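You operate a simulated robot arm through the tools that you are given. There is no shell and no other tool.

The job below is to be done with a simulated two-armed robot. You get a single attempt, and the scene is never put back.

TASK
The wax is too hot: turn it down to 90, then wax the foot of jar 56.
Fine: wait till the display is at 100 C or under. Put the jar back on the board and shut the lid; the pan stays on. Set down upright: what you pick out.

Only the result counts: the job must be done as asked and must still hold three seconds after the hand-in. Knocking over, shifting, dropping, spilling or breaking anything else fails it. Lids that push on must go on centred and level and be pressed home; caps that screw on are set level and turned clockwise until they are tight.

THE ROBOT
Two 7-joint arms with fingered hands on one trunk that stands fixed in place. Base frame: the origin is at the foot of the trunk, x ahead of it, y to its left, z up. Lengths are in mm, angles in degrees, forces in N, time in s.
The left shoulder is at [20, 269, 1172], the right one opposite. Payload 5 kg a hand.
The tool frame of a hand sits at the grasp point between the pads (the TCP): z along the fingers, y along the line on which they close. The tips reach 42 mm beyond it. Largest opening 208 mm; the body of the gripper starts 119 mm behind the TCP. The gripper is a hand of 4 fingers: y runs from the thumb to the fingers, the wrist lies at [0, 0, -317] in the tool frame, and closing takes about 1.5 s.
Orientation is told as [roll, pitch, yaw] about the base's x, y, z axes, in that order, counted from this pose: with the fingers straight down and closing along the base's y, the tool's x points along the base's -x, its y along +y and its z along -z.

THE INTERFACE
- The arms move only by the tool arm_command. It takes "left_commands", "right_commands" or both (then of equal length, played together; a hand with none holds still); each is one flat list of numbers, 6 for each row, row after row: the shift along the tool's x, y, z in mm, then the turn, a rotation vector about the tool's x, y, z in degrees. In form: [x, y, z, ax, ay, az, x, y, z, ax, ay, az, ...]. A call has 1 to 20 rows; each row shifts and turns the commanded pose from where the row before left it, along the tool's axes as they then stand. "left_fingers" and "right_fingers" are, for a hand that has rows, the opening in per cent of the stroke, from 0 (shut) to 100 (fully open), set as the call begins (left out, the last holds). A row lasts 0.2 s, in which the tool goes at most 50 mm and 8.6 degrees; a call with a longer step from one row to the next is refused whole, and so is a gripper value outside its range. A pose out of reach is approached as far as the arm can. The call stops where the force on the tool passes 90 N (or 10 N more than at its start, if that is more) or the arm is blocked; 0.2 s more then pass. Each finger travels about 153 mm/s and halts on what it meets, pressing with about 27 N; the grip force reading is that of the motor and also rises with nothing between the fingers. The clock runs only during rows and for 0.2 s after the last one: add rows that do not move to give the fingers time. The reply holds the time, the measured pose of the TCP, the force on the tool along the base axes, the opening and the grip force, in the units named above and with some noise, with the torque about the TCP (base axes, N m) and any sound that the robot's microphone picked up.
- Cameras (640 x 400 px; columns grow to the right, rows downward): "scene" is now at [159.6, 16.8, 1441.2]; the picture's right is [0.16, -0.99, 0.00], its down [-0.54, -0.09, -0.84] and it looks along [0.83, 0.14, -0.55] (base axes); focal length 308 px, centre (320, 200). "left" rides on the left gripper at [-93, 1, -146] in its tool frame; the picture's right is [-0.02, -1.00, 0.00], its down [0.84, -0.01, -0.54] and it looks along [0.54, -0.01, 0.84] (tool axes); focal length 280 px, centre (320, 200). "right" rides on the right gripper at [94, 1, -146] in its tool frame; the picture's right is [-0.01, 1.00, 0.00], its down [-0.84, -0.01, -0.54] and it looks along [-0.54, -0.01, 0.84] (tool axes); focal length 280 px, centre (320, 200). There is no depth. A picture from a camera that has moved, and an enlarged one, comes with that camera's place and axes in the base frame and with its lens.
- snapshot(camera): a new picture of that camera. It takes no simulated time.
- slide_trunk(by): slides the trunk up (or, below 0, down) by that many mm; the arms and the scene camera ride with it, the base frame stays. It gives what a move gives, with no picture.
- set_fingers(finger1, finger2, finger3, thumb_bend, hand): sets how far each is bent, from 0 (flat) to 1 (curled in); at 0.3 the hand is open as for a grip, at 0.7 the pads meet at the TCP. One left out holds its place. A second passes; each finger stops where it meets its share of the squeeze, and holds until it gets a number again. A gripper value or a shape takes the hand back. It gives what a move gives, with no picture; readings hold the bend of each and the force on the fingers (four entries, about 0 where the hand has none), thumb and palm.
- grasp_type(shape, hand): the hand has 4 fingers and takes this shape, open, in about a second: jaw (thumb against the fingers, like two jaws); tri (thumb and two fingers); tip (a fingertip pinch); poke (one finger out to press); point (the index stretched); flat (the hand flat); cup (the hand cupped); fist (a fist). The gripper value then closes the fingers along that shape, each until it touches; the sizes above hold for jaw. It gives what a move gives, with no picture.
- pan_tilt(pan, tilt): turns the head with the scene camera to pan (to the left, within 80 degrees either way) and tilt (down, from -29 to 69), counted from straight ahead of the robot. It gives what a move gives.
- enlarge(camera, box): a new picture of the part [left, top, right, bottom] of that camera's present view, enlarged. It takes no simulated time.
- sign_off(): hands the job in; it is judged then, once.

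Places have to be worked out from the pictures, the camera data and where the tool is seen. Open the grippers and draw the arms clear of the work before you hand the job in, unless the task says otherwise.

The tools are called after ">>>" as a command line: name --argument value ..., lists and objects as JSON in quotes. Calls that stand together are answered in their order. arm_command: Moves the arms, as the interface text tells. Its arguments: {"type":"object","properties":{"left_commands":{"type":"array"},"left_fingers":{"type":"number"},"right_commands":{"type":"array"},"right_fingers":{"type":"number"}},"required":[]} The other tools are called the same way: slide_trunk (by) slides the trunk up or down; grasp_type (shape, hand) gives the hand a shape; set_fingers (finger1, finger2, finger3, thumb_bend, hand) moves the fingers one by one; pan_tilt (pan, tilt) turns the head that bears the scene camera; snapshot (camera) takes a picture; enlarge (camera, box) takes an enlarged picture of a part of a camera's view; sign_off () hands the job in.

At the start:

```text
clock: 0.0
left_tool_pos: [538.7, 407.6, 1285.4]
left_tool_rot: [0.0, 0.0, 11.0]
left_wrist_force: [-0.7, -0.4, -0.1]
left_moment: [0.0, -0.04, 0.02]
left_grip_width: 207.8
left_finger_force: 0.1
left_shape: jaw
left_bend: [0.3, 0.3, 0.3, 0.3]
left_finger forces: [0.1, 0.0, 0.1, 0.0, 0.0, 0.0]
right_tool_pos: [749.2, -214.8, 1243.1]
right_tool_rot: [0.0, -0.1, 11.1]
right_wrist_force: [0.3, 0.8, -0.3]
right_moment: [0.0, 0.01, -0.04]
right_grip_width: 207.8
right_finger_force: 0.0
right_shape: jaw
right_bend: [0.3, 0.3, 0.3, 0.3]
right_finger forces: [0.1, 0.0, 0.1, 0.0, 0.0, 0.1]
trunk travel left (down, up): [-550.0, 71.0]
head pan, tilt: [9.4, 33.2]
```

scene: 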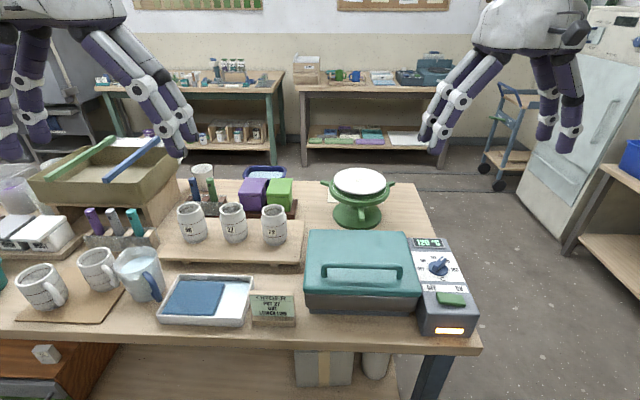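
right: 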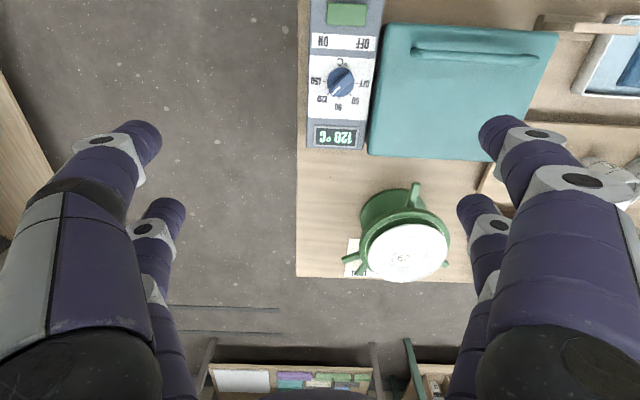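
left: 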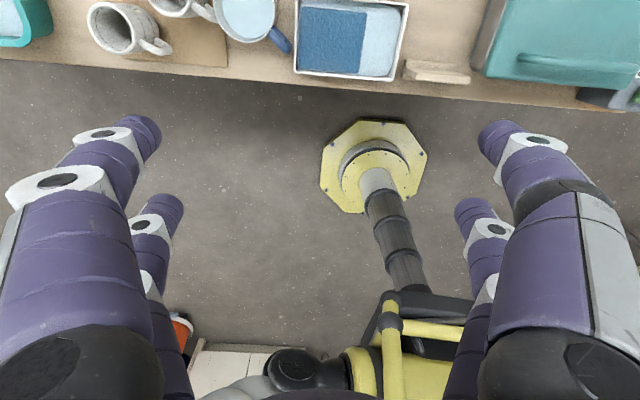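

I start by looking closely at the scene: the jars on the board, the sign, and the wax pan with its dial and display.

>>> enlarge --camera "scene" --box '[150, 160, 310, 260]'

>>> enlarge --camera "scene" --box '[230, 270, 330, 332]'

>>> enlarge --camera "scene" --box '[290, 220, 490, 345]'

>>> enlarge --camera "scene" --box '[0, 220, 160, 320]'

>>> enlarge --camera "right" --box '[290, 0, 400, 160]'

```text
4.00 times, centred on (230, 210) of scene
camera zoom: at [159.6, 16.8, 1441.2], right [0.16, -0.99, 0.0], down [-0.54, -0.09, -0.84], along [0.83, 0.14, -0.55], focal length 1233 px, centre (680, 160)
```

zoom: 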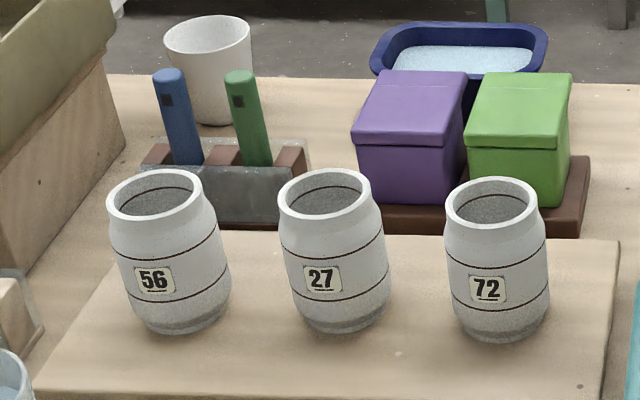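

```text
6.40 times, centred on (280, 301) of scene
camera zoom: at [159.6, 16.8, 1441.2], right [0.16, -0.99, 0.0], down [-0.54, -0.09, -0.84], along [0.83, 0.14, -0.55], focal length 1972 px, centre (576, -446)
```

zoom: 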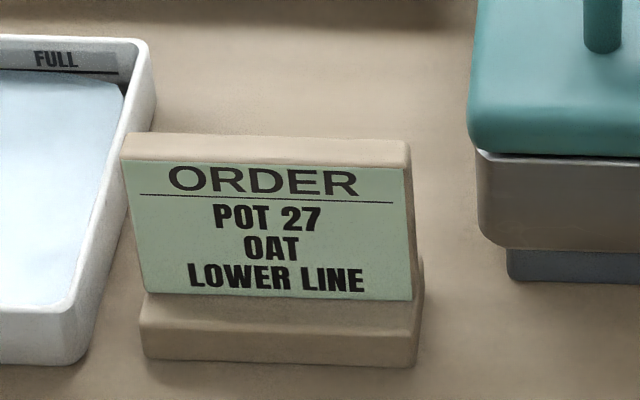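

```text
3.20 times, centred on (390, 282) of scene
camera zoom: at [159.6, 16.8, 1441.2], right [0.16, -0.99, 0.0], down [-0.54, -0.09, -0.84], along [0.83, 0.14, -0.55], focal length 986 px, centre (96, -64)
```

zoom: 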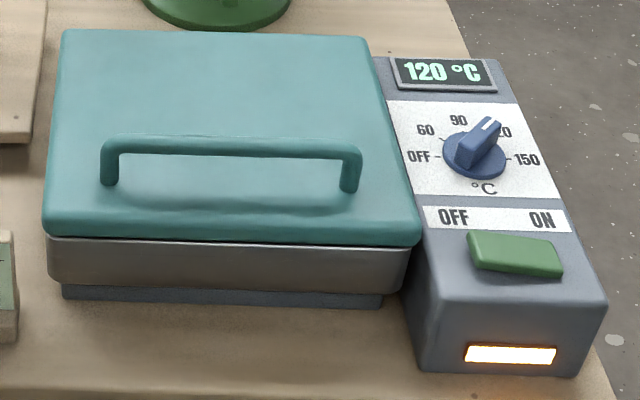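

```text
4.00 times, centred on (80, 270) of scene
camera zoom: at [159.6, 16.8, 1441.2], right [0.16, -0.99, 0.0], down [-0.54, -0.09, -0.84], along [0.83, 0.14, -0.55], focal length 1233 px, centre (1280, -80)
```

zoom: 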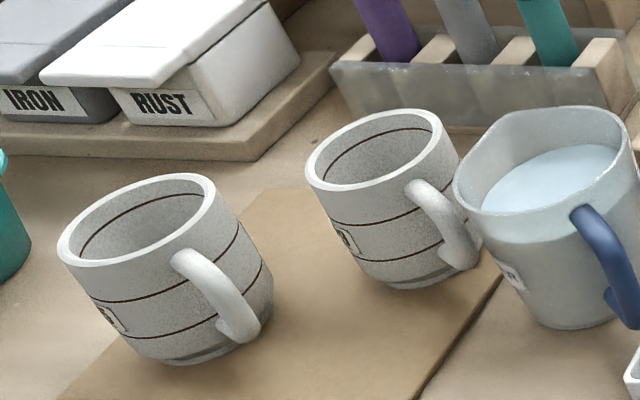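

```text
2.50 times, centred on (345, 80) of right
camera zoom: at [655.7, -232.0, 1389.5], right [-0.18, 0.98, 0.0], down [0.83, 0.15, 0.54], along [0.53, 0.1, -0.84], focal length 701 px, centre (258, 500)
```

zoom: 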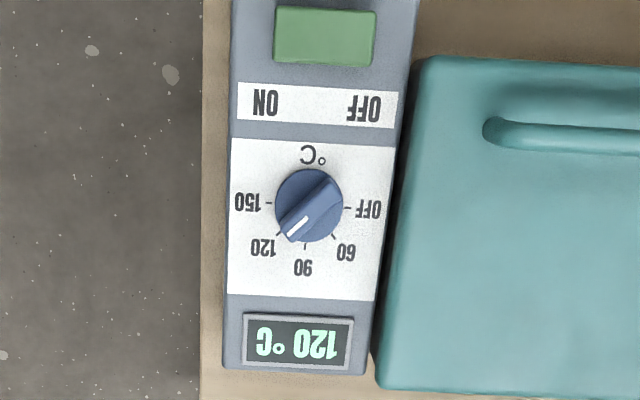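

The knob points at 120; the ridge looks to be at about (734, -179, 893). I look closer at the lid's far edge, the dipping pan, and the rest of the bench before moving.

>>> enlarge --camera "right" --box '[340, 0, 640, 188]'

>>> enlarge --camera "scene" --box '[300, 160, 460, 260]'

>>> enlarge --camera "left" --box '[270, 0, 640, 130]'

>>> enlarge --camera "scene" --box '[0, 130, 180, 243]'

>>> enlarge --camera "scene" --box '[140, 250, 310, 350]'

```text
2.13 times, centred on (490, 94) of right
camera zoom: at [655.7, -232.0, 1389.5], right [-0.18, 0.98, 0.0], down [0.83, 0.15, 0.54], along [0.53, 0.1, -0.84], focal length 597 px, centre (-42, 426)
```

zoom: 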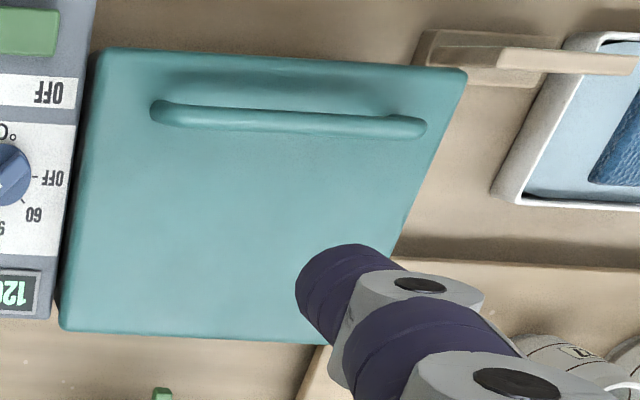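

```text
4.00 times, centred on (380, 210) of scene
camera zoom: at [159.6, 16.8, 1441.2], right [0.16, -0.99, 0.0], down [-0.54, -0.09, -0.84], along [0.83, 0.14, -0.55], focal length 1233 px, centre (80, 160)
```

zoom: 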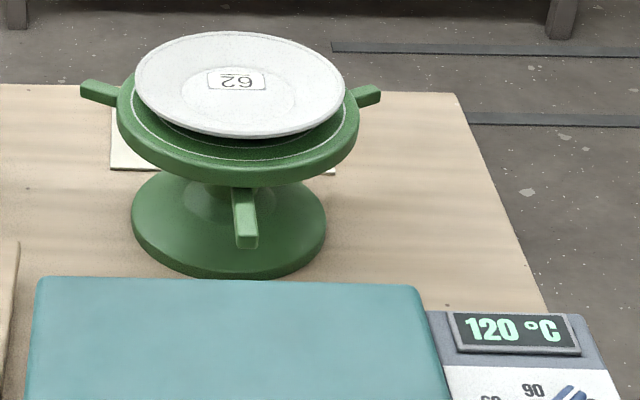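

```text
1.73 times, centred on (455, 65) of left
camera zoom: at [629.5, 426.2, 1431.9], right [0.21, -0.98, 0.0], down [-0.82, -0.17, 0.54], along [-0.53, -0.11, -0.84], focal length 485 px, centre (86, 434)
```

zoom: 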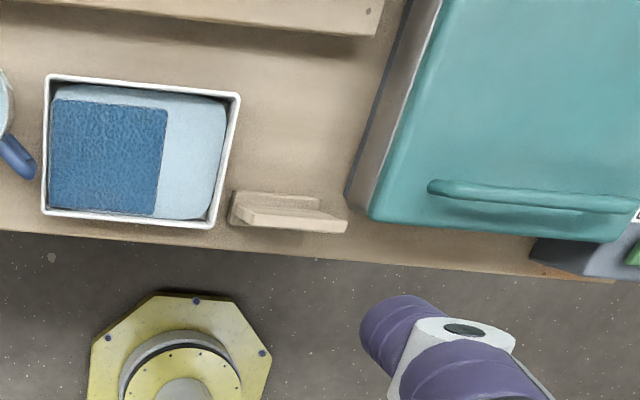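

```text
3.54 times, centred on (90, 186) of scene
camera zoom: at [159.6, 16.8, 1441.2], right [0.16, -0.99, 0.0], down [-0.54, -0.09, -0.84], along [0.83, 0.14, -0.55], focal length 1091 px, centre (1134, 248)
```

zoom: 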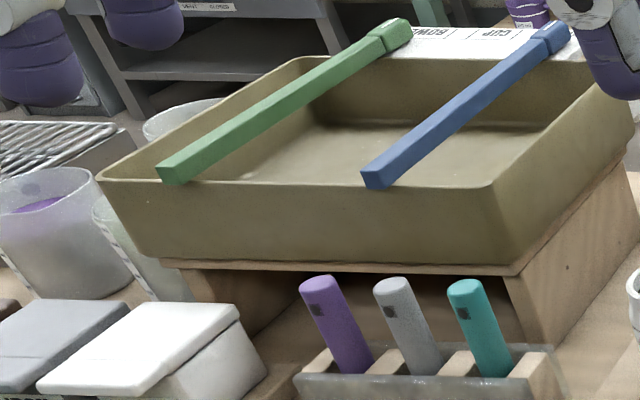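

```text
3.76 times, centred on (225, 300) of scene
camera zoom: at [159.6, 16.8, 1441.2], right [0.16, -0.99, 0.0], down [-0.54, -0.09, -0.84], along [0.83, 0.14, -0.55], focal length 1160 px, centre (678, -176)
```

zoom: 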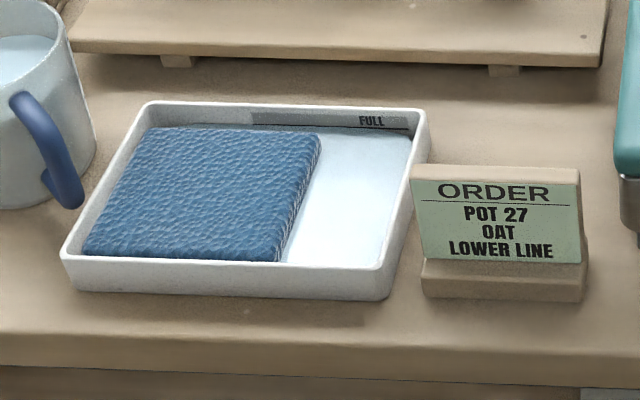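

The lid seems to have a front handle with a wheel and plate standing close behind it. I try the hand shapes in the air first: close the right hand in the "tip" shape and look.

>>> grasp_type --shape "tip" --hand "right"

>>> snapshot --camera "right"

>>> snapshot --camera "scene"

```text
clock: 0.9
left_tool_pos: [538.7, 408.5, 1285.4]
left_tool_rot: [0.0, -0.1, 11.0]
left_wrist_force: [0.6, 0.6, -0.2]
left_moment: [0.01, -0.02, 0.02]
left_grip_width: 207.7
left_finger_force: 0.1
left_shape: jaw
left_bend: [0.3, 0.3, 0.3, 0.3]
left_finger forces: [0.1, 0.1, 0.1, 0.0, 0.0, 0.0]
right_tool_pos: [748.9, -215.0, 1242.6]
right_tool_rot: [-0.1, -0.1, 11.0]
right_wrist_force: [0.3, -0.6, -0.6]
right_moment: [0.01, -0.01, -0.02]
right_grip_width: 207.8
right_finger_force: 0.1
right_shape: tip
right_bend: [0.3, 0.3, 0.3, 0.3]
right_finger forces: [0.1, 0.0, 0.1, 0.1, 0.0, 0.1]
trunk travel left (down, up): [-550.0, 71.0]
head pan, tilt: [9.4, 33.2]
```

```text
taken
camera right: at [655.8, -232.0, 1389.5], right [-0.18, 0.98, 0.0], down [0.83, 0.15, 0.54], along [0.53, 0.1, -0.84], focal length 280 px, centre (320, 200)
```

right: 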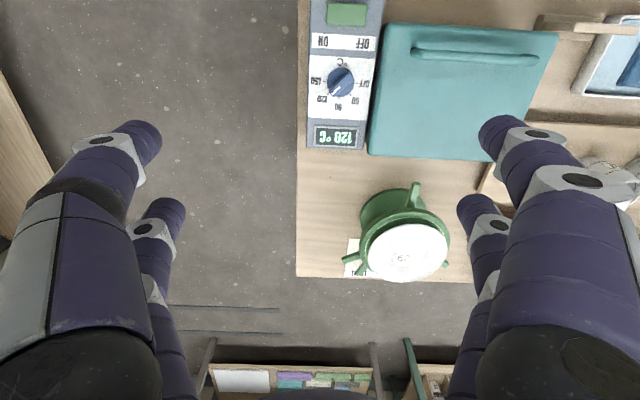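

```text
taken
camera scene: at [159.6, 16.8, 1441.2], right [0.16, -0.99, 0.0], down [-0.54, -0.09, -0.84], along [0.83, 0.14, -0.55], focal length 308 px, centre (320, 200)
```

scene: 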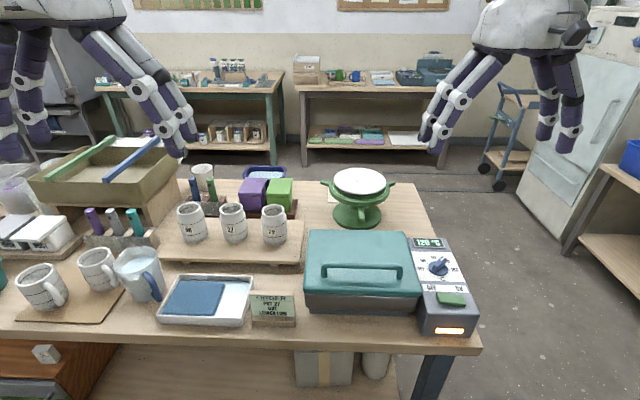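

No visible change while open; I close the right hand (tip shape) in free air with still rows to see where the fingertips meet.

>>> arm_command --right_commands '[0, 0, 0, 0, 0, 0, 0, 0, 0, 0, 0, 0, 0, 0, 0, 0, 0, 0, 0, 0, 0, 0, 0, 0, 0, 0, 0, 0, 0, 0, 0, 0, 0, 0, 0, 0, 0, 0, 0, 0, 0, 0, 0, 0, 0, 0, 0, 0]' --right_fingers 0

>>> snapshot --camera "right"

>>> enlarge --camera "scene" --box '[400, 0, 640, 150]'

```text
clock: 2.7
left_tool_pos: [537.3, 407.2, 1285.5]
left_tool_rot: [0.0, -0.1, 11.0]
left_wrist_force: [-0.3, -0.4, -0.1]
left_moment: [0.01, -0.02, -0.01]
left_grip_width: 207.9
left_finger_force: 0.0
left_shape: jaw
left_bend: [0.3, 0.3, 0.3, 0.3]
left_finger forces: [0.0, 0.1, 0.0, 0.1, 0.1, 0.1]
right_tool_pos: [747.6, -215.6, 1243.7]
right_tool_rot: [0.0, 0.0, 11.1]
right_wrist_force: [-0.5, 1.0, -0.6]
right_moment: [-0.01, 0.03, -0.02]
right_grip_width: 0.0
right_finger_force: 27.2
right_shape: tip
right_bend: [0.7, 0.7, 0.7, 0.7]
right_finger forces: [0.1, 0.0, 0.0, 0.0, 0.1, 0.0]
trunk travel left (down, up): [-550.0, 71.0]
head pan, tilt: [9.4, 33.2]
```

```text
taken
camera right: at [655.8, -232.0, 1389.5], right [-0.18, 0.98, 0.0], down [0.83, 0.15, 0.54], along [0.53, 0.1, -0.84], focal length 280 px, centre (320, 200)
```

right: 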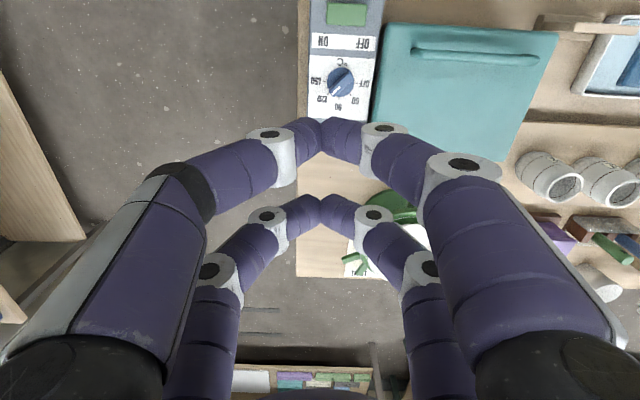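

```text
2.67 times, centred on (520, 75) of scene
camera zoom: at [159.6, 16.8, 1441.2], right [0.16, -0.99, 0.0], down [-0.54, -0.09, -0.84], along [0.83, 0.14, -0.55], focal length 822 px, centre (-213, 533)
```

zoom: 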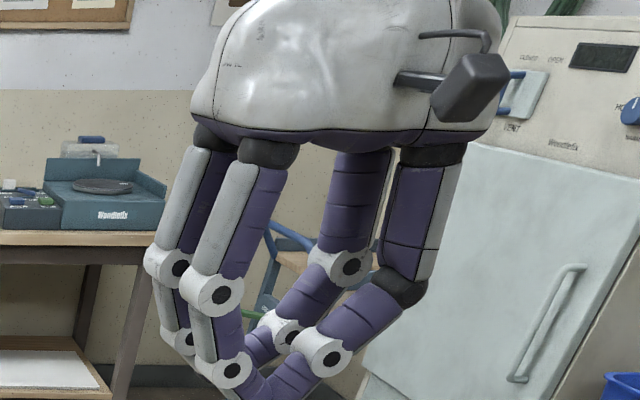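

The hand has two finger pairs about ±33 mm along tool x, tips meeting ~42 mm beyond the TCP. I bring the right hand lower over the knob with yaw about -42 (ridge direction), still well above, to see the knob closely.

>>> arm_command --right_commands '[-2.5, 2.4, 38.6, 0, 0, 0, -2.5, 2.4, 38.6, 0, 0, 0, -2.5, 2.4, 38.6, 0, 0, 0, -2.5, 2.4, 38.6, 0, 0, 0, -2.5, 2.4, 38.6, 0, 0, 0, 0, 0, 0, 0, 0, 7.59, 0, 0, 0, 0, 0, 7.59, 0, 0, 0, 0, 0, 7.59, 0, 0, 0, 0, 0, 7.59, 0, 0, 0, 0, 0, 7.59, 0, 0, 0, 0, 0, 7.59, 0, 0, 0, 0, 0, 7.59]' --right_fingers 50

>>> snapshot --camera "right"

>>> snapshot --camera "scene"

```text
clock: 5.3
left_tool_pos: [541.3, 406.1, 1284.9]
left_tool_rot: [0.0, 0.1, 11.0]
left_wrist_force: [4.8, 1.4, -3.6]
left_moment: [-0.18, 0.73, 0.06]
left_grip_width: 208.0
left_finger_force: 0.0
left_shape: jaw
left_bend: [0.3, 0.3, 0.3, 0.3]
left_finger forces: [0.0, 0.1, 0.0, 0.1, 0.0, 0.1]
right_tool_pos: [759.4, -203.4, 1046.5]
right_tool_rot: [0.2, 0.5, -42.4]
right_wrist_force: [4.8, -10.4, 16.5]
right_moment: [1.4, 0.59, 0.01]
right_grip_width: 104.3
right_finger_force: 0.0
right_shape: tip
right_bend: [0.73, 0.73, 0.73, 0.7]
right_finger forces: [0.0, 0.0, 0.0, 0.0, 0.1, 0.0]
trunk travel left (down, up): [-550.0, 71.0]
head pan, tilt: [9.4, 33.2]
```

```text
taken
camera right: at [691.1, -140.0, 1194.2], right [0.68, 0.73, 0.0], down [0.62, -0.58, 0.53], along [0.39, -0.36, -0.85], focal length 280 px, centre (320, 200)
```

right: 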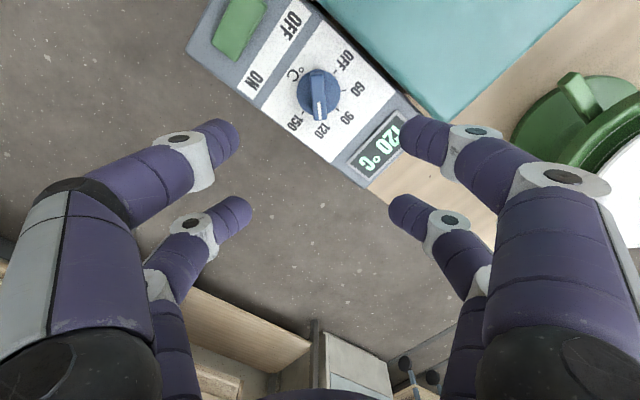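

```text
taken
camera scene: at [160.6, 15.6, 1441.0], right [0.16, -0.99, 0.0], down [-0.54, -0.09, -0.84], along [0.82, 0.14, -0.55], focal length 308 px, centre (320, 200)
```

scene: 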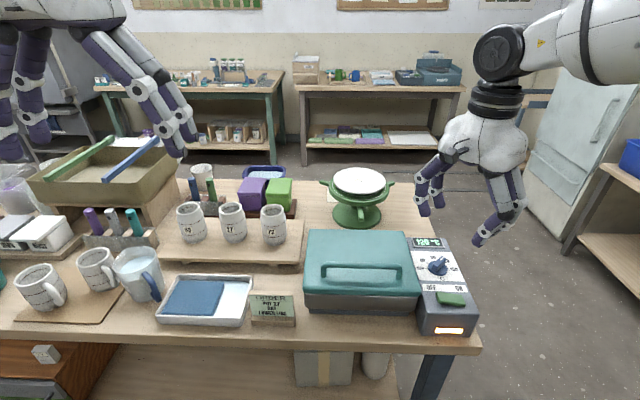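

The ridge now points straight down the right image, so yaw -42 lines up well. I enlarge the knob to locate it.

>>> enlarge --camera "right" --box '[240, 40, 400, 140]'

>>> enlarge --camera "scene" --box '[390, 225, 486, 285]'

```text
4.00 times, centred on (320, 90) of right
camera zoom: at [691.1, -140.0, 1194.2], right [0.68, 0.73, 0.0], down [0.62, -0.58, 0.53], along [0.39, -0.36, -0.85], focal length 1122 px, centre (320, 640)
```

zoom: 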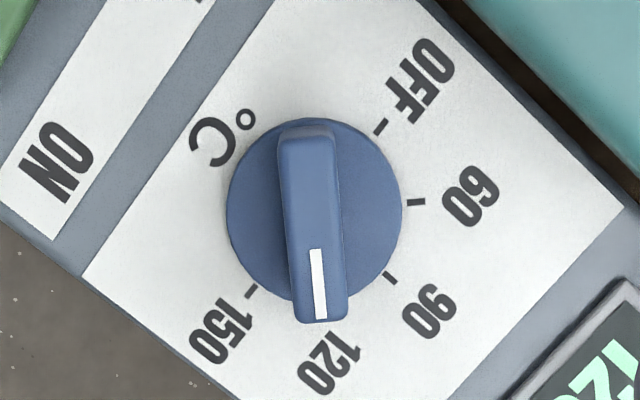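

```text
6.67 times, centred on (438, 255) of scene
camera zoom: at [160.6, 15.6, 1441.0], right [0.16, -0.99, 0.0], down [-0.54, -0.09, -0.84], along [0.82, 0.14, -0.55], focal length 2055 px, centre (-467, -167)
```

zoom: 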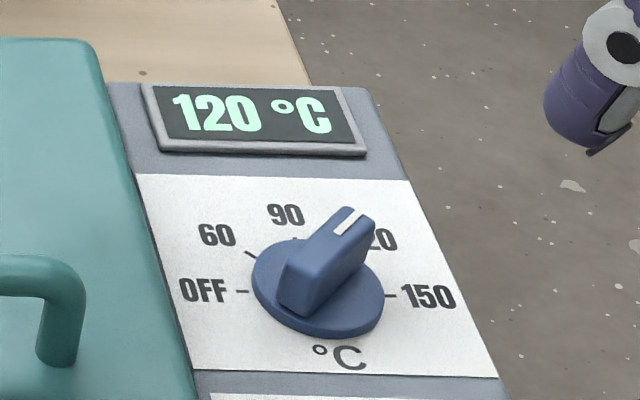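

Knob ridge: centre about (733, -180), top z≈920, panel z≈891, ridge azimuth about -37.5°, with 90 about 45° counter-clockwise. I align yaw to -37.5, place the near finger pair over the knob, narrow the fingers and lower to a hover.

>>> arm_command --right_commands '[0, 0, 0, 0, 0, -4.9, 0, 2, 12, 0, 0, 0, 0, 0, 12, 0, 0, 0, 0, 0, 12, 0, 0, 0, 0, 0, 10, 0, 0, 0, 0, 0, 0, 0, 0, 0, 0, 0, 0, 0, 0, 0]' --right_fingers 28

>>> snapshot --camera "right"

>>> enlarge --camera "scene" --box '[380, 170, 540, 270]'

```text
clock: 6.9
left_tool_pos: [538.9, 407.5, 1285.1]
left_tool_rot: [0.1, 0.0, 11.0]
left_wrist_force: [-0.2, -0.3, -0.4]
left_moment: [-0.03, 0.05, 0.01]
left_grip_width: 207.8
left_finger_force: 0.1
left_shape: jaw
left_bend: [0.3, 0.3, 0.3, 0.3]
left_finger forces: [0.0, 0.1, 0.1, 0.0, 0.0, 0.1]
right_tool_pos: [760.9, -199.6, 1003.4]
right_tool_rot: [0.0, -0.1, -37.2]
right_wrist_force: [0.6, 0.8, 0.0]
right_moment: [0.01, 0.04, 0.02]
right_grip_width: 58.6
right_finger_force: 0.2
right_shape: tip
right_bend: [0.73, 0.73, 0.73, 0.7]
right_finger forces: [0.0, 0.0, 0.0, 0.0, 0.1, 0.0]
trunk travel left (down, up): [-550.0, 71.0]
head pan, tilt: [9.4, 33.2]
```

```text
taken
camera right: at [686.3, -142.6, 1150.2], right [0.62, 0.79, 0.0], down [0.66, -0.52, 0.54], along [0.42, -0.33, -0.84], focal length 280 px, centre (320, 200)
```

right: 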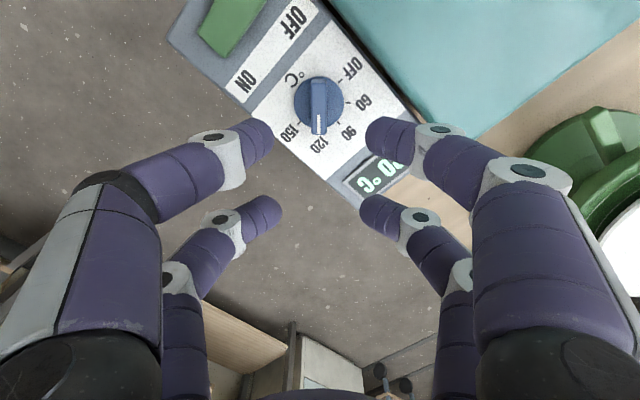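

```text
4.00 times, centred on (460, 220) of scene
camera zoom: at [160.2, 17.1, 1441.1], right [0.16, -0.99, 0.0], down [-0.54, -0.09, -0.84], along [0.82, 0.14, -0.55], focal length 1233 px, centre (-240, 120)
```

zoom: 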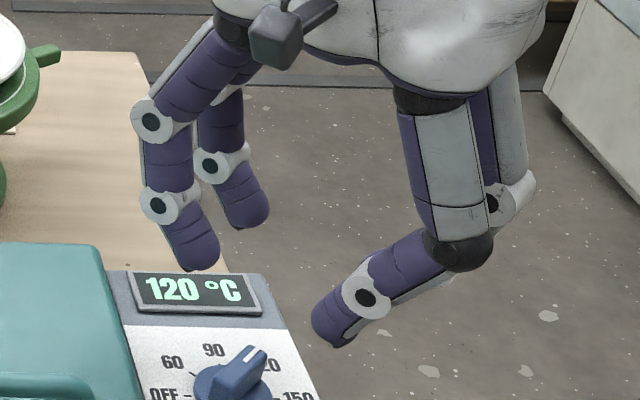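

Knob sits at tool (34, -1, 88), right on the near finger pair's line. I lower straight down ~51 mm so the tips flank the ridge, and look before closing.

>>> arm_command --right_commands '[1.5, -1, 13, 0, 0, 0, 0, 0, 13, 0, 0, 0, 0, 0, 13, 0, 0, 0, 0, 0, 12, 0, 0, 0, 0, 0, 0, 0, 0, 0, 0, 0, 0, 0, 0, 0]'

>>> snapshot --camera "right"

>>> enlarge --camera "scene" --box '[380, 190, 520, 278]'

```text
clock: 8.3
left_tool_pos: [539.1, 407.0, 1285.4]
left_tool_rot: [0.1, 0.0, 11.0]
left_wrist_force: [0.0, -0.1, -0.4]
left_moment: [0.03, 0.01, 0.0]
left_grip_width: 207.5
left_finger_force: 0.1
left_shape: jaw
left_bend: [0.3, 0.3, 0.3, 0.3]
left_finger forces: [0.2, 0.0, 0.0, 0.0, 0.1, 0.0]
right_tool_pos: [758.4, -199.1, 953.3]
right_tool_rot: [0.0, 0.1, -37.2]
right_wrist_force: [-0.3, -0.6, -0.2]
right_moment: [0.03, 0.02, -0.03]
right_grip_width: 58.5
right_finger_force: 0.2
right_shape: tip
right_bend: [0.73, 0.73, 0.73, 0.7]
right_finger forces: [0.1, 0.0, 0.1, 0.0, 0.0, 0.1]
trunk travel left (down, up): [-550.0, 71.0]
head pan, tilt: [9.4, 33.2]
```

```text
taken
camera right: at [684.9, -142.9, 1099.2], right [0.62, 0.79, 0.0], down [0.66, -0.52, 0.54], along [0.42, -0.33, -0.84], focal length 280 px, centre (320, 200)
```

right: 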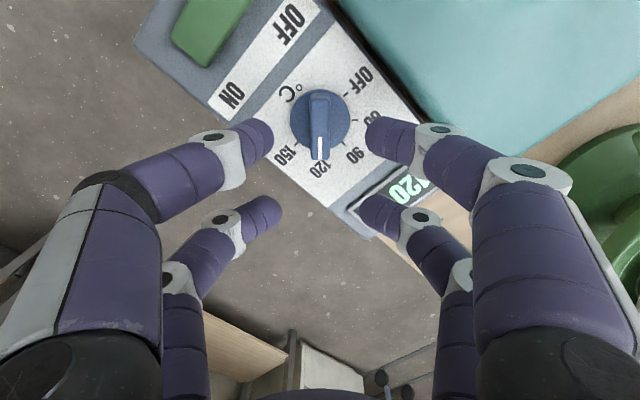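

```text
4.55 times, centred on (450, 234) of scene
camera zoom: at [159.8, 16.7, 1441.2], right [0.16, -0.99, 0.0], down [-0.54, -0.09, -0.84], along [0.83, 0.14, -0.55], focal length 1401 px, centre (-271, 46)
```

zoom: 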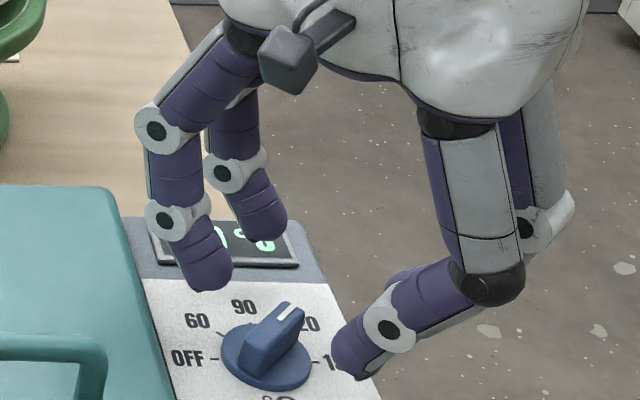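

The tips flank the ridge symmetrically. I close the fingers on the knob.

>>> arm_command --right_commands '[0, 0, 0, 0, 0, 0, 0, 0, 0, 0, 0, 0, 0, 0, 0, 0, 0, 0, 0, 0, 0, 0, 0, 0, 0, 0, 0, 0, 0, 0]' --right_fingers 0

>>> snapshot --camera "right"

>>> enlarge --camera "scene" --box '[380, 190, 520, 278]'

```text
clock: 9.5
left_tool_pos: [539.1, 407.6, 1285.1]
left_tool_rot: [0.0, -0.1, 11.1]
left_wrist_force: [1.1, -0.2, 0.5]
left_moment: [-0.02, 0.0, 0.03]
left_grip_width: 208.1
left_finger_force: 0.0
left_shape: jaw
left_bend: [0.3, 0.3, 0.3, 0.3]
left_finger forces: [0.0, 0.0, 0.1, 0.0, 0.0, 0.0]
right_tool_pos: [758.1, -199.6, 954.6]
right_tool_rot: [-0.1, 0.0, -37.2]
right_wrist_force: [-0.6, -0.8, 2.0]
right_moment: [-0.01, 0.08, 0.02]
right_grip_width: 0.0
right_finger_force: 27.3
right_shape: tip
right_bend: [0.7, 0.7, 0.7, 0.7]
right_finger forces: [0.0, 0.0, 0.0, 0.0, 0.0, 0.0]
trunk travel left (down, up): [-550.0, 71.0]
head pan, tilt: [9.4, 33.2]
```

```text
taken
camera right: at [684.7, -142.7, 1099.5], right [0.62, 0.79, 0.0], down [0.66, -0.52, 0.54], along [0.42, -0.33, -0.84], focal length 280 px, centre (320, 200)
```

right: 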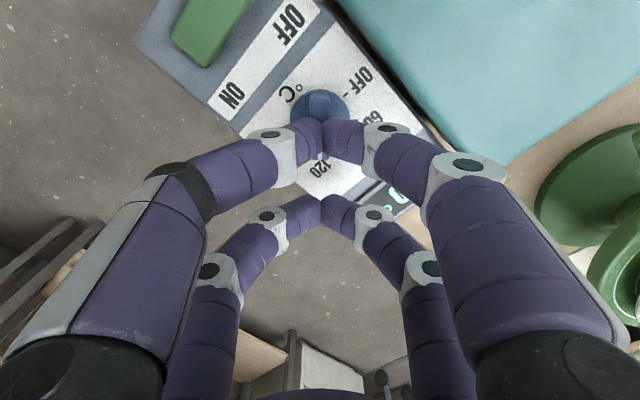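

```text
4.55 times, centred on (450, 234) of scene
camera zoom: at [159.5, 16.8, 1441.3], right [0.16, -0.99, 0.0], down [-0.54, -0.09, -0.84], along [0.83, 0.14, -0.55], focal length 1401 px, centre (-271, 46)
```

zoom: 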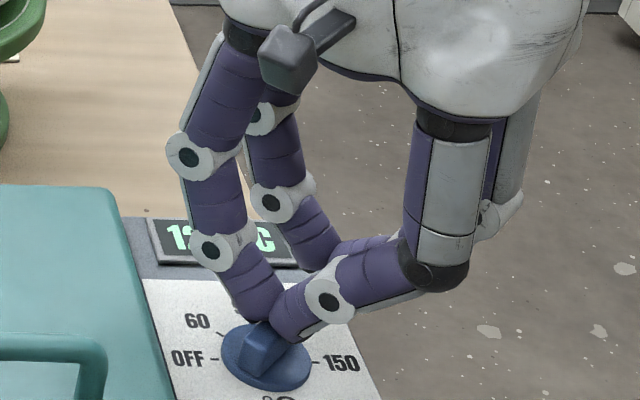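

Grip width reads 0, so the tips met without holding the ridge. I zoom in to see whether they closed above it.

>>> enlarge --camera "right" --box '[260, 70, 388, 150]'

>>> enlarge --camera "scene" --box '[410, 230, 474, 270]'

```text
5.00 times, centred on (324, 110) of right
camera zoom: at [684.7, -142.7, 1099.5], right [0.62, 0.79, 0.0], down [0.66, -0.52, 0.54], along [0.42, -0.33, -0.84], focal length 1402 px, centre (300, 650)
```

zoom: 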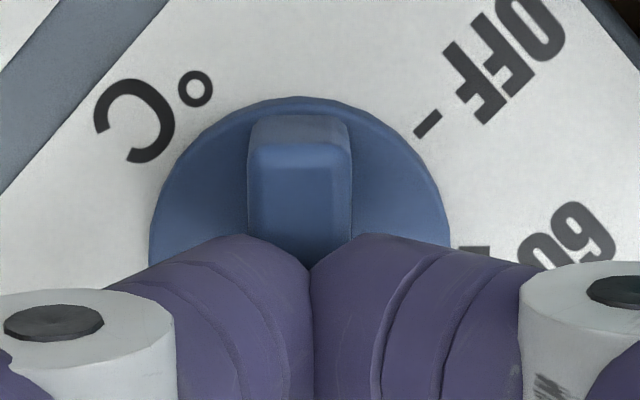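

```text
10.00 times, centred on (442, 250) of scene
camera zoom: at [159.5, 16.8, 1441.3], right [0.16, -0.99, 0.0], down [-0.54, -0.09, -0.84], along [0.83, 0.14, -0.55], focal length 3082 px, centre (-900, -300)
```

zoom: 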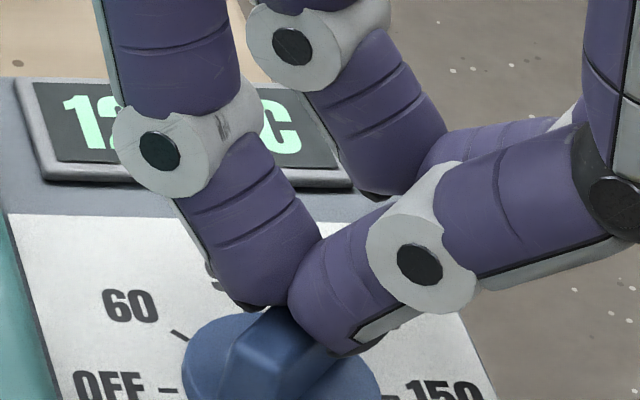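

The tips seem to have shut just above the ridge. I open to 28 %, go down about 9 mm, and close again.

>>> arm_command --right_commands '[0, 0, 0, 0, 0, 0, 0, 0, 0, 0, 0, 0, 0, 0, 0, 0, 0, 0, 1.5, 0, 4.5, 0, 0, 0, 0, 0, 4.5, 0, 0, 0, 0, 0, 0, 0, 0, 0]' --right_fingers 28

>>> arm_command --right_commands '[0, 0, 0, 0, 0, 0, 0, 0, 0, 0, 0, 0, 0, 0, 0, 0, 0, 0, 0, 0, 0, 0, 0, 0, 0, 0, 0, 0, 0, 0]' --right_fingers 0

>>> enlarge --camera "scene" --box '[410, 230, 474, 270]'

>>> enlarge --camera "right" --box '[260, 70, 388, 150]'

```text
clock: 10.9
left_tool_pos: [538.0, 407.2, 1284.8]
left_tool_rot: [0.0, 0.1, 11.0]
left_wrist_force: [-1.5, -1.2, -0.7]
left_moment: [-0.01, 0.02, 0.02]
left_grip_width: 207.7
left_finger_force: 0.1
left_shape: jaw
left_bend: [0.3, 0.3, 0.3, 0.3]
left_finger forces: [0.1, 0.0, 0.0, 0.0, 0.1, 0.0]
right_tool_pos: [756.3, -199.1, 943.8]
right_tool_rot: [0.0, -0.1, -37.1]
right_wrist_force: [0.3, 0.0, 0.2]
right_moment: [0.01, 0.0, 0.03]
right_grip_width: 57.7
right_finger_force: 0.0
right_shape: tip
right_bend: [0.73, 0.73, 0.73, 0.7]
right_finger forces: [0.1, 0.1, 0.1, 0.0, 0.0, 0.0]
trunk travel left (down, up): [-550.0, 71.0]
head pan, tilt: [9.4, 33.2]
```

```text
clock: 12.1
left_tool_pos: [537.8, 407.5, 1285.9]
left_tool_rot: [0.0, -0.1, 11.1]
left_wrist_force: [0.0, -0.6, 0.4]
left_moment: [0.0, -0.03, -0.03]
left_grip_width: 207.9
left_finger_force: 0.0
left_shape: jaw
left_bend: [0.3, 0.3, 0.3, 0.3]
left_finger forces: [0.0, 0.0, 0.1, 0.0, 0.0, 0.0]
right_tool_pos: [756.6, -199.0, 945.3]
right_tool_rot: [-0.1, 0.0, -37.2]
right_wrist_force: [-2.0, -0.9, 0.1]
right_moment: [-0.06, 0.02, 0.05]
right_grip_width: 0.1
right_finger_force: 26.7
right_shape: tip
right_bend: [0.71, 0.7, 0.7, 0.7]
right_finger forces: [20.3, 0.1, 0.1, 0.0, 22.1, 0.0]
trunk travel left (down, up): [-550.0, 71.0]
head pan, tilt: [9.4, 33.2]
```

```text
10.00 times, centred on (442, 250) of scene
camera zoom: at [159.6, 16.8, 1441.2], right [0.16, -0.99, 0.0], down [-0.54, -0.09, -0.84], along [0.83, 0.14, -0.55], focal length 3082 px, centre (-900, -300)
```

zoom: 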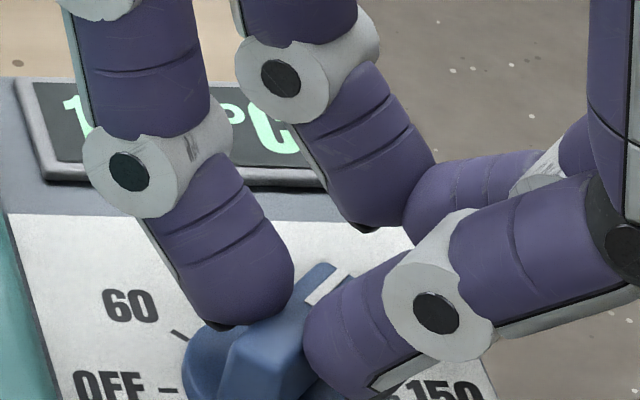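

```text
5.00 times, centred on (324, 110) of right
camera zoom: at [682.5, -141.4, 1090.8], right [0.62, 0.79, 0.0], down [0.66, -0.52, 0.54], along [0.42, -0.33, -0.84], focal length 1402 px, centre (300, 650)
```

zoom: 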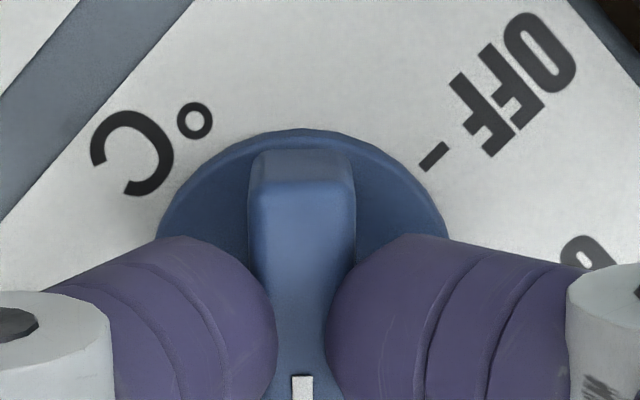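

Now finger1 and the thumb hold the ridge (about 20 N each). I turn the hand counter-clockwise (seen from above) about the knob's axis, first 22.5°.

>>> arm_command --right_commands '[0.28, 4.24, 0, 0, 0, -7.5, 0.28, 4.24, 0, 0, 0, -7.5, 0.28, 4.24, 0, 0, 0, -7.5, 0, 0, 0, 0, 0, 0]'

>>> enlarge --camera "right" --box '[240, 40, 400, 140]'

>>> enlarge --camera "scene" --box '[400, 225, 480, 275]'

```text
clock: 13.1
left_tool_pos: [538.1, 406.9, 1285.5]
left_tool_rot: [0.1, 0.0, 11.0]
left_wrist_force: [0.4, 0.2, -0.3]
left_moment: [0.0, 0.01, -0.02]
left_grip_width: 208.0
left_finger_force: 0.0
left_shape: jaw
left_bend: [0.3, 0.3, 0.3, 0.3]
left_finger forces: [0.1, 0.1, 0.0, 0.0, 0.0, 0.1]
right_tool_pos: [762.1, -187.3, 945.3]
right_tool_rot: [-0.1, -0.1, -14.8]
right_wrist_force: [-3.8, -12.6, 7.6]
right_moment: [-0.45, 0.36, 0.33]
right_grip_width: 0.7
right_finger_force: 27.5
right_shape: tip
right_bend: [0.71, 0.7, 0.7, 0.7]
right_finger forces: [16.8, 0.0, 0.0, 0.1, 34.2, 0.0]
trunk travel left (down, up): [-550.0, 71.0]
head pan, tilt: [9.4, 33.2]
```

```text
4.00 times, centred on (320, 90) of right
camera zoom: at [671.4, -162.7, 1091.0], right [0.27, 0.96, 0.0], down [0.81, -0.23, 0.54], along [0.52, -0.14, -0.84], focal length 1122 px, centre (320, 640)
```

zoom: 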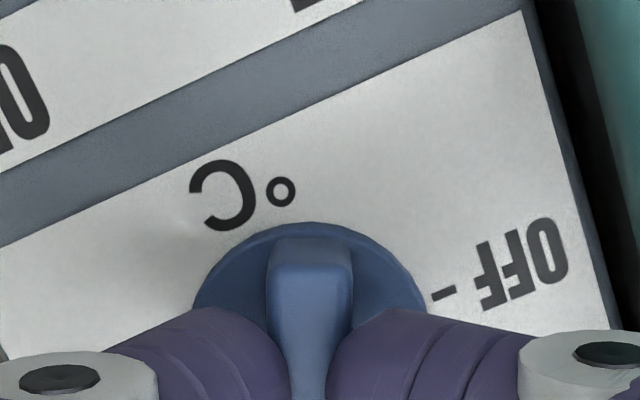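

```text
8.00 times, centred on (440, 250) of scene
camera zoom: at [159.1, 16.2, 1441.4], right [0.16, -0.99, 0.0], down [-0.54, -0.09, -0.84], along [0.83, 0.14, -0.55], focal length 2466 px, centre (-640, -200)
```

zoom: 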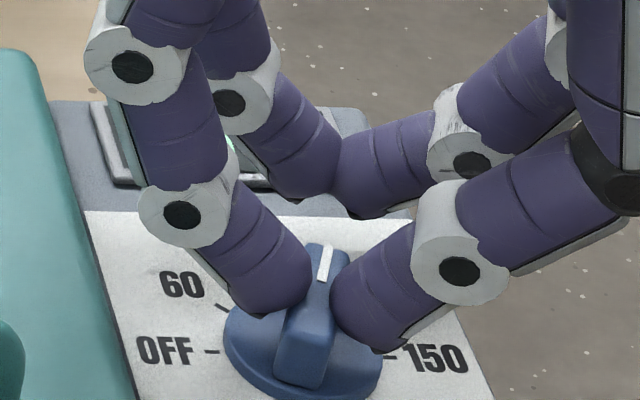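

The knob follows; a -y side force says the true turning centre is about 30 mm out in tool x. I correct by 1.3 mm and turn the other 22.5° (panel yaw measures 7.4°, so 90 lies at azimuth ≈7.5°).

>>> arm_command --right_commands '[0, -1.3, 0, 0, 0, 0, 0.26, 3.92, 0, 0, 0, -7.5, 0.26, 3.92, 0, 0, 0, -7.5, 0.26, 3.92, 0, 0, 0, -7.4, 0, 0, 0, 0, 0, 0, 0, 0, 0, 0, 0, 0]'

>>> enlarge --camera "right" --box '[240, 40, 400, 140]'

>>> enlarge --camera "scene" --box '[400, 225, 480, 275]'

```text
clock: 14.5
left_tool_pos: [538.4, 406.2, 1286.1]
left_tool_rot: [0.0, -0.1, 11.0]
left_wrist_force: [-0.5, -0.5, 0.8]
left_moment: [-0.02, -0.02, -0.02]
left_grip_width: 207.5
left_finger_force: 0.0
left_shape: jaw
left_bend: [0.3, 0.3, 0.3, 0.3]
left_finger forces: [0.0, 0.1, 0.0, 0.0, 0.1, 0.1]
right_tool_pos: [761.9, -177.3, 945.1]
right_tool_rot: [0.0, -0.1, 7.8]
right_wrist_force: [2.9, -13.4, 14.0]
right_moment: [-0.51, 0.31, 0.34]
right_grip_width: 0.7
right_finger_force: 27.3
right_shape: tip
right_bend: [0.71, 0.7, 0.7, 0.7]
right_finger forces: [19.8, 0.1, 0.0, 0.0, 36.7, 0.0]
trunk travel left (down, up): [-550.0, 71.0]
head pan, tilt: [9.4, 33.2]
```

```text
4.00 times, centred on (320, 90) of right
camera zoom: at [668.4, -188.8, 1090.8], right [-0.12, 0.99, 0.0], down [0.84, 0.1, 0.54], along [0.54, 0.06, -0.84], focal length 1122 px, centre (320, 640)
```

zoom: 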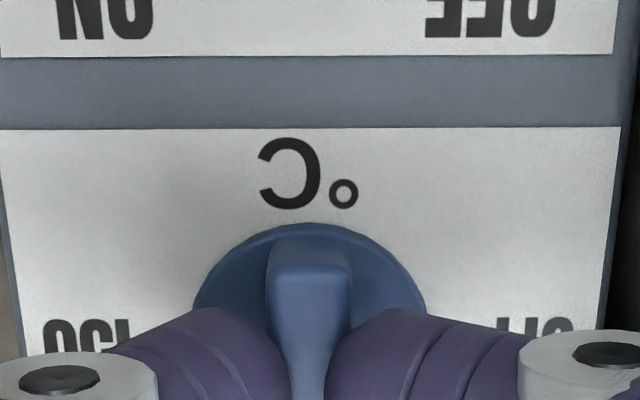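

```text
8.00 times, centred on (440, 250) of scene
camera zoom: at [159.0, 16.3, 1441.4], right [0.16, -0.99, 0.0], down [-0.54, -0.09, -0.84], along [0.83, 0.14, -0.55], focal length 2466 px, centre (-640, -200)
```

zoom: 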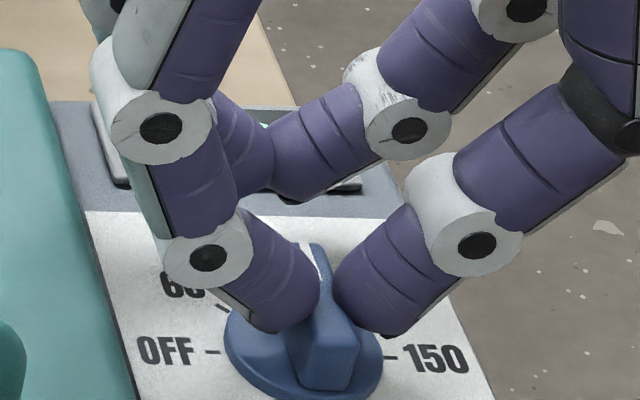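

Panel lines are level in this view (tool yaw 7.8 = panel yaw), ridge in line with the tool. I ease off the side load by moving 1.5 mm toward -y, then open the fingers.

>>> arm_command --right_commands '[0, -0.8, 0, 0, 0, 0, 0, -0.8, 0, 0, 0, 0, 0, 0, 0, 0, 0, 0]'

>>> arm_command --right_commands '[0, 0, 0, 0, 0, 0, 0, 0, 0, 0, 0, 0, 0, 0, 0, 0, 0, 0]' --right_fingers 28

>>> snapshot --camera "right"

>>> enlarge --camera "scene" --box '[400, 225, 480, 275]'

```text
clock: 15.3
left_tool_pos: [536.9, 406.3, 1286.7]
left_tool_rot: [0.0, -0.1, 10.9]
left_wrist_force: [0.3, 0.8, -0.4]
left_moment: [0.01, -0.02, -0.02]
left_grip_width: 208.1
left_finger_force: 0.1
left_shape: jaw
left_bend: [0.3, 0.3, 0.3, 0.3]
left_finger forces: [0.0, 0.1, 0.0, 0.1, 0.0, 0.0]
right_tool_pos: [762.9, -176.9, 945.7]
right_tool_rot: [-0.1, -0.1, 7.6]
right_wrist_force: [0.8, -6.8, 16.9]
right_moment: [-0.45, 0.49, 0.24]
right_grip_width: 0.9
right_finger_force: 26.8
right_shape: tip
right_bend: [0.71, 0.7, 0.7, 0.7]
right_finger forces: [23.0, 0.0, 0.1, 0.0, 35.7, 0.0]
trunk travel left (down, up): [-550.0, 71.0]
head pan, tilt: [9.4, 33.2]
```

```text
clock: 16.1
left_tool_pos: [539.0, 406.4, 1284.7]
left_tool_rot: [0.1, 0.0, 11.0]
left_wrist_force: [0.1, -0.2, -0.1]
left_moment: [-0.01, 0.0, 0.02]
left_grip_width: 207.9
left_finger_force: 0.0
left_shape: jaw
left_bend: [0.3, 0.3, 0.3, 0.3]
left_finger forces: [0.0, 0.1, 0.0, 0.0, 0.0, 0.0]
right_tool_pos: [762.0, -177.0, 943.8]
right_tool_rot: [0.0, 0.1, 7.7]
right_wrist_force: [0.6, 0.6, -0.2]
right_moment: [0.0, 0.01, -0.02]
right_grip_width: 57.5
right_finger_force: 0.0
right_shape: tip
right_bend: [0.73, 0.73, 0.73, 0.7]
right_finger forces: [0.0, 0.1, 0.0, 0.0, 0.1, 0.0]
trunk travel left (down, up): [-550.0, 71.0]
head pan, tilt: [9.4, 33.2]
```

```text
taken
camera right: at [669.2, -188.9, 1089.5], right [-0.12, 0.99, 0.0], down [0.84, 0.1, 0.54], along [0.53, 0.06, -0.84], focal length 280 px, centre (320, 200)
```

right: 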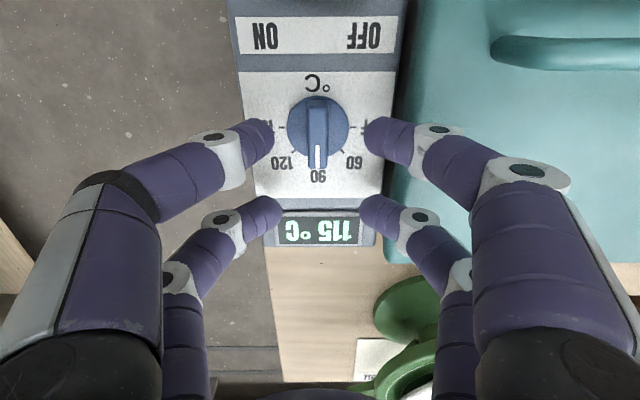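

```text
8.00 times, centred on (440, 250) of scene
camera zoom: at [159.8, 16.9, 1441.2], right [0.16, -0.99, 0.0], down [-0.54, -0.09, -0.84], along [0.83, 0.14, -0.55], focal length 2466 px, centre (-640, -200)
```

zoom: 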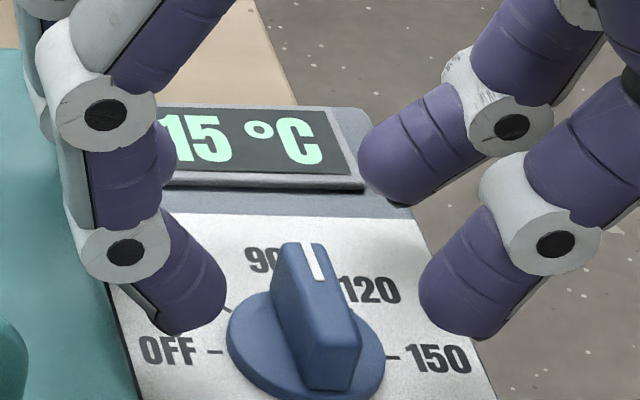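

Knob points at 90 and the display already fell to 115 °C. I zoom in to verify the pointer's alignment.

>>> enlarge --camera "right" --box '[256, 70, 384, 150]'

>>> enlarge --camera "right" --box '[380, 0, 640, 200]'

```text
5.00 times, centred on (320, 110) of right
camera zoom: at [669.2, -188.9, 1089.5], right [-0.12, 0.99, 0.0], down [0.84, 0.1, 0.54], along [0.53, 0.06, -0.84], focal length 1402 px, centre (320, 650)
```

zoom: 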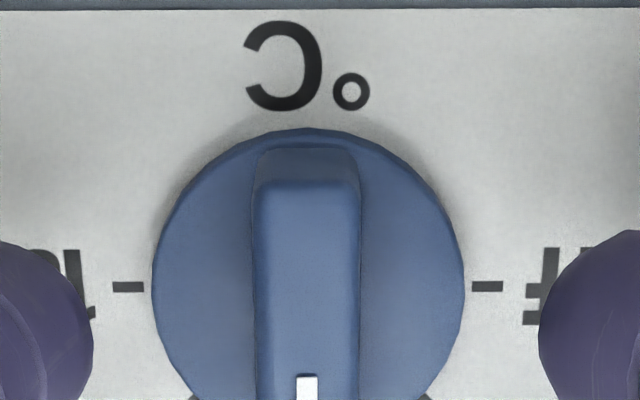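

```text
2.00 times, centred on (510, 100) of right
camera zoom: at [669.2, -188.9, 1089.5], right [-0.12, 0.99, 0.0], down [0.84, 0.1, 0.54], along [0.53, 0.06, -0.84], focal length 561 px, centre (-60, 400)
```

zoom: 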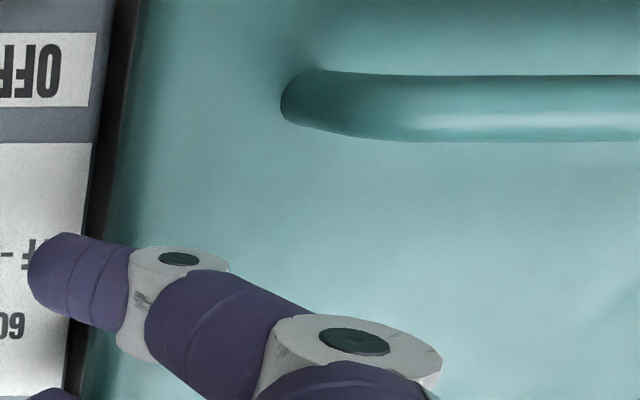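

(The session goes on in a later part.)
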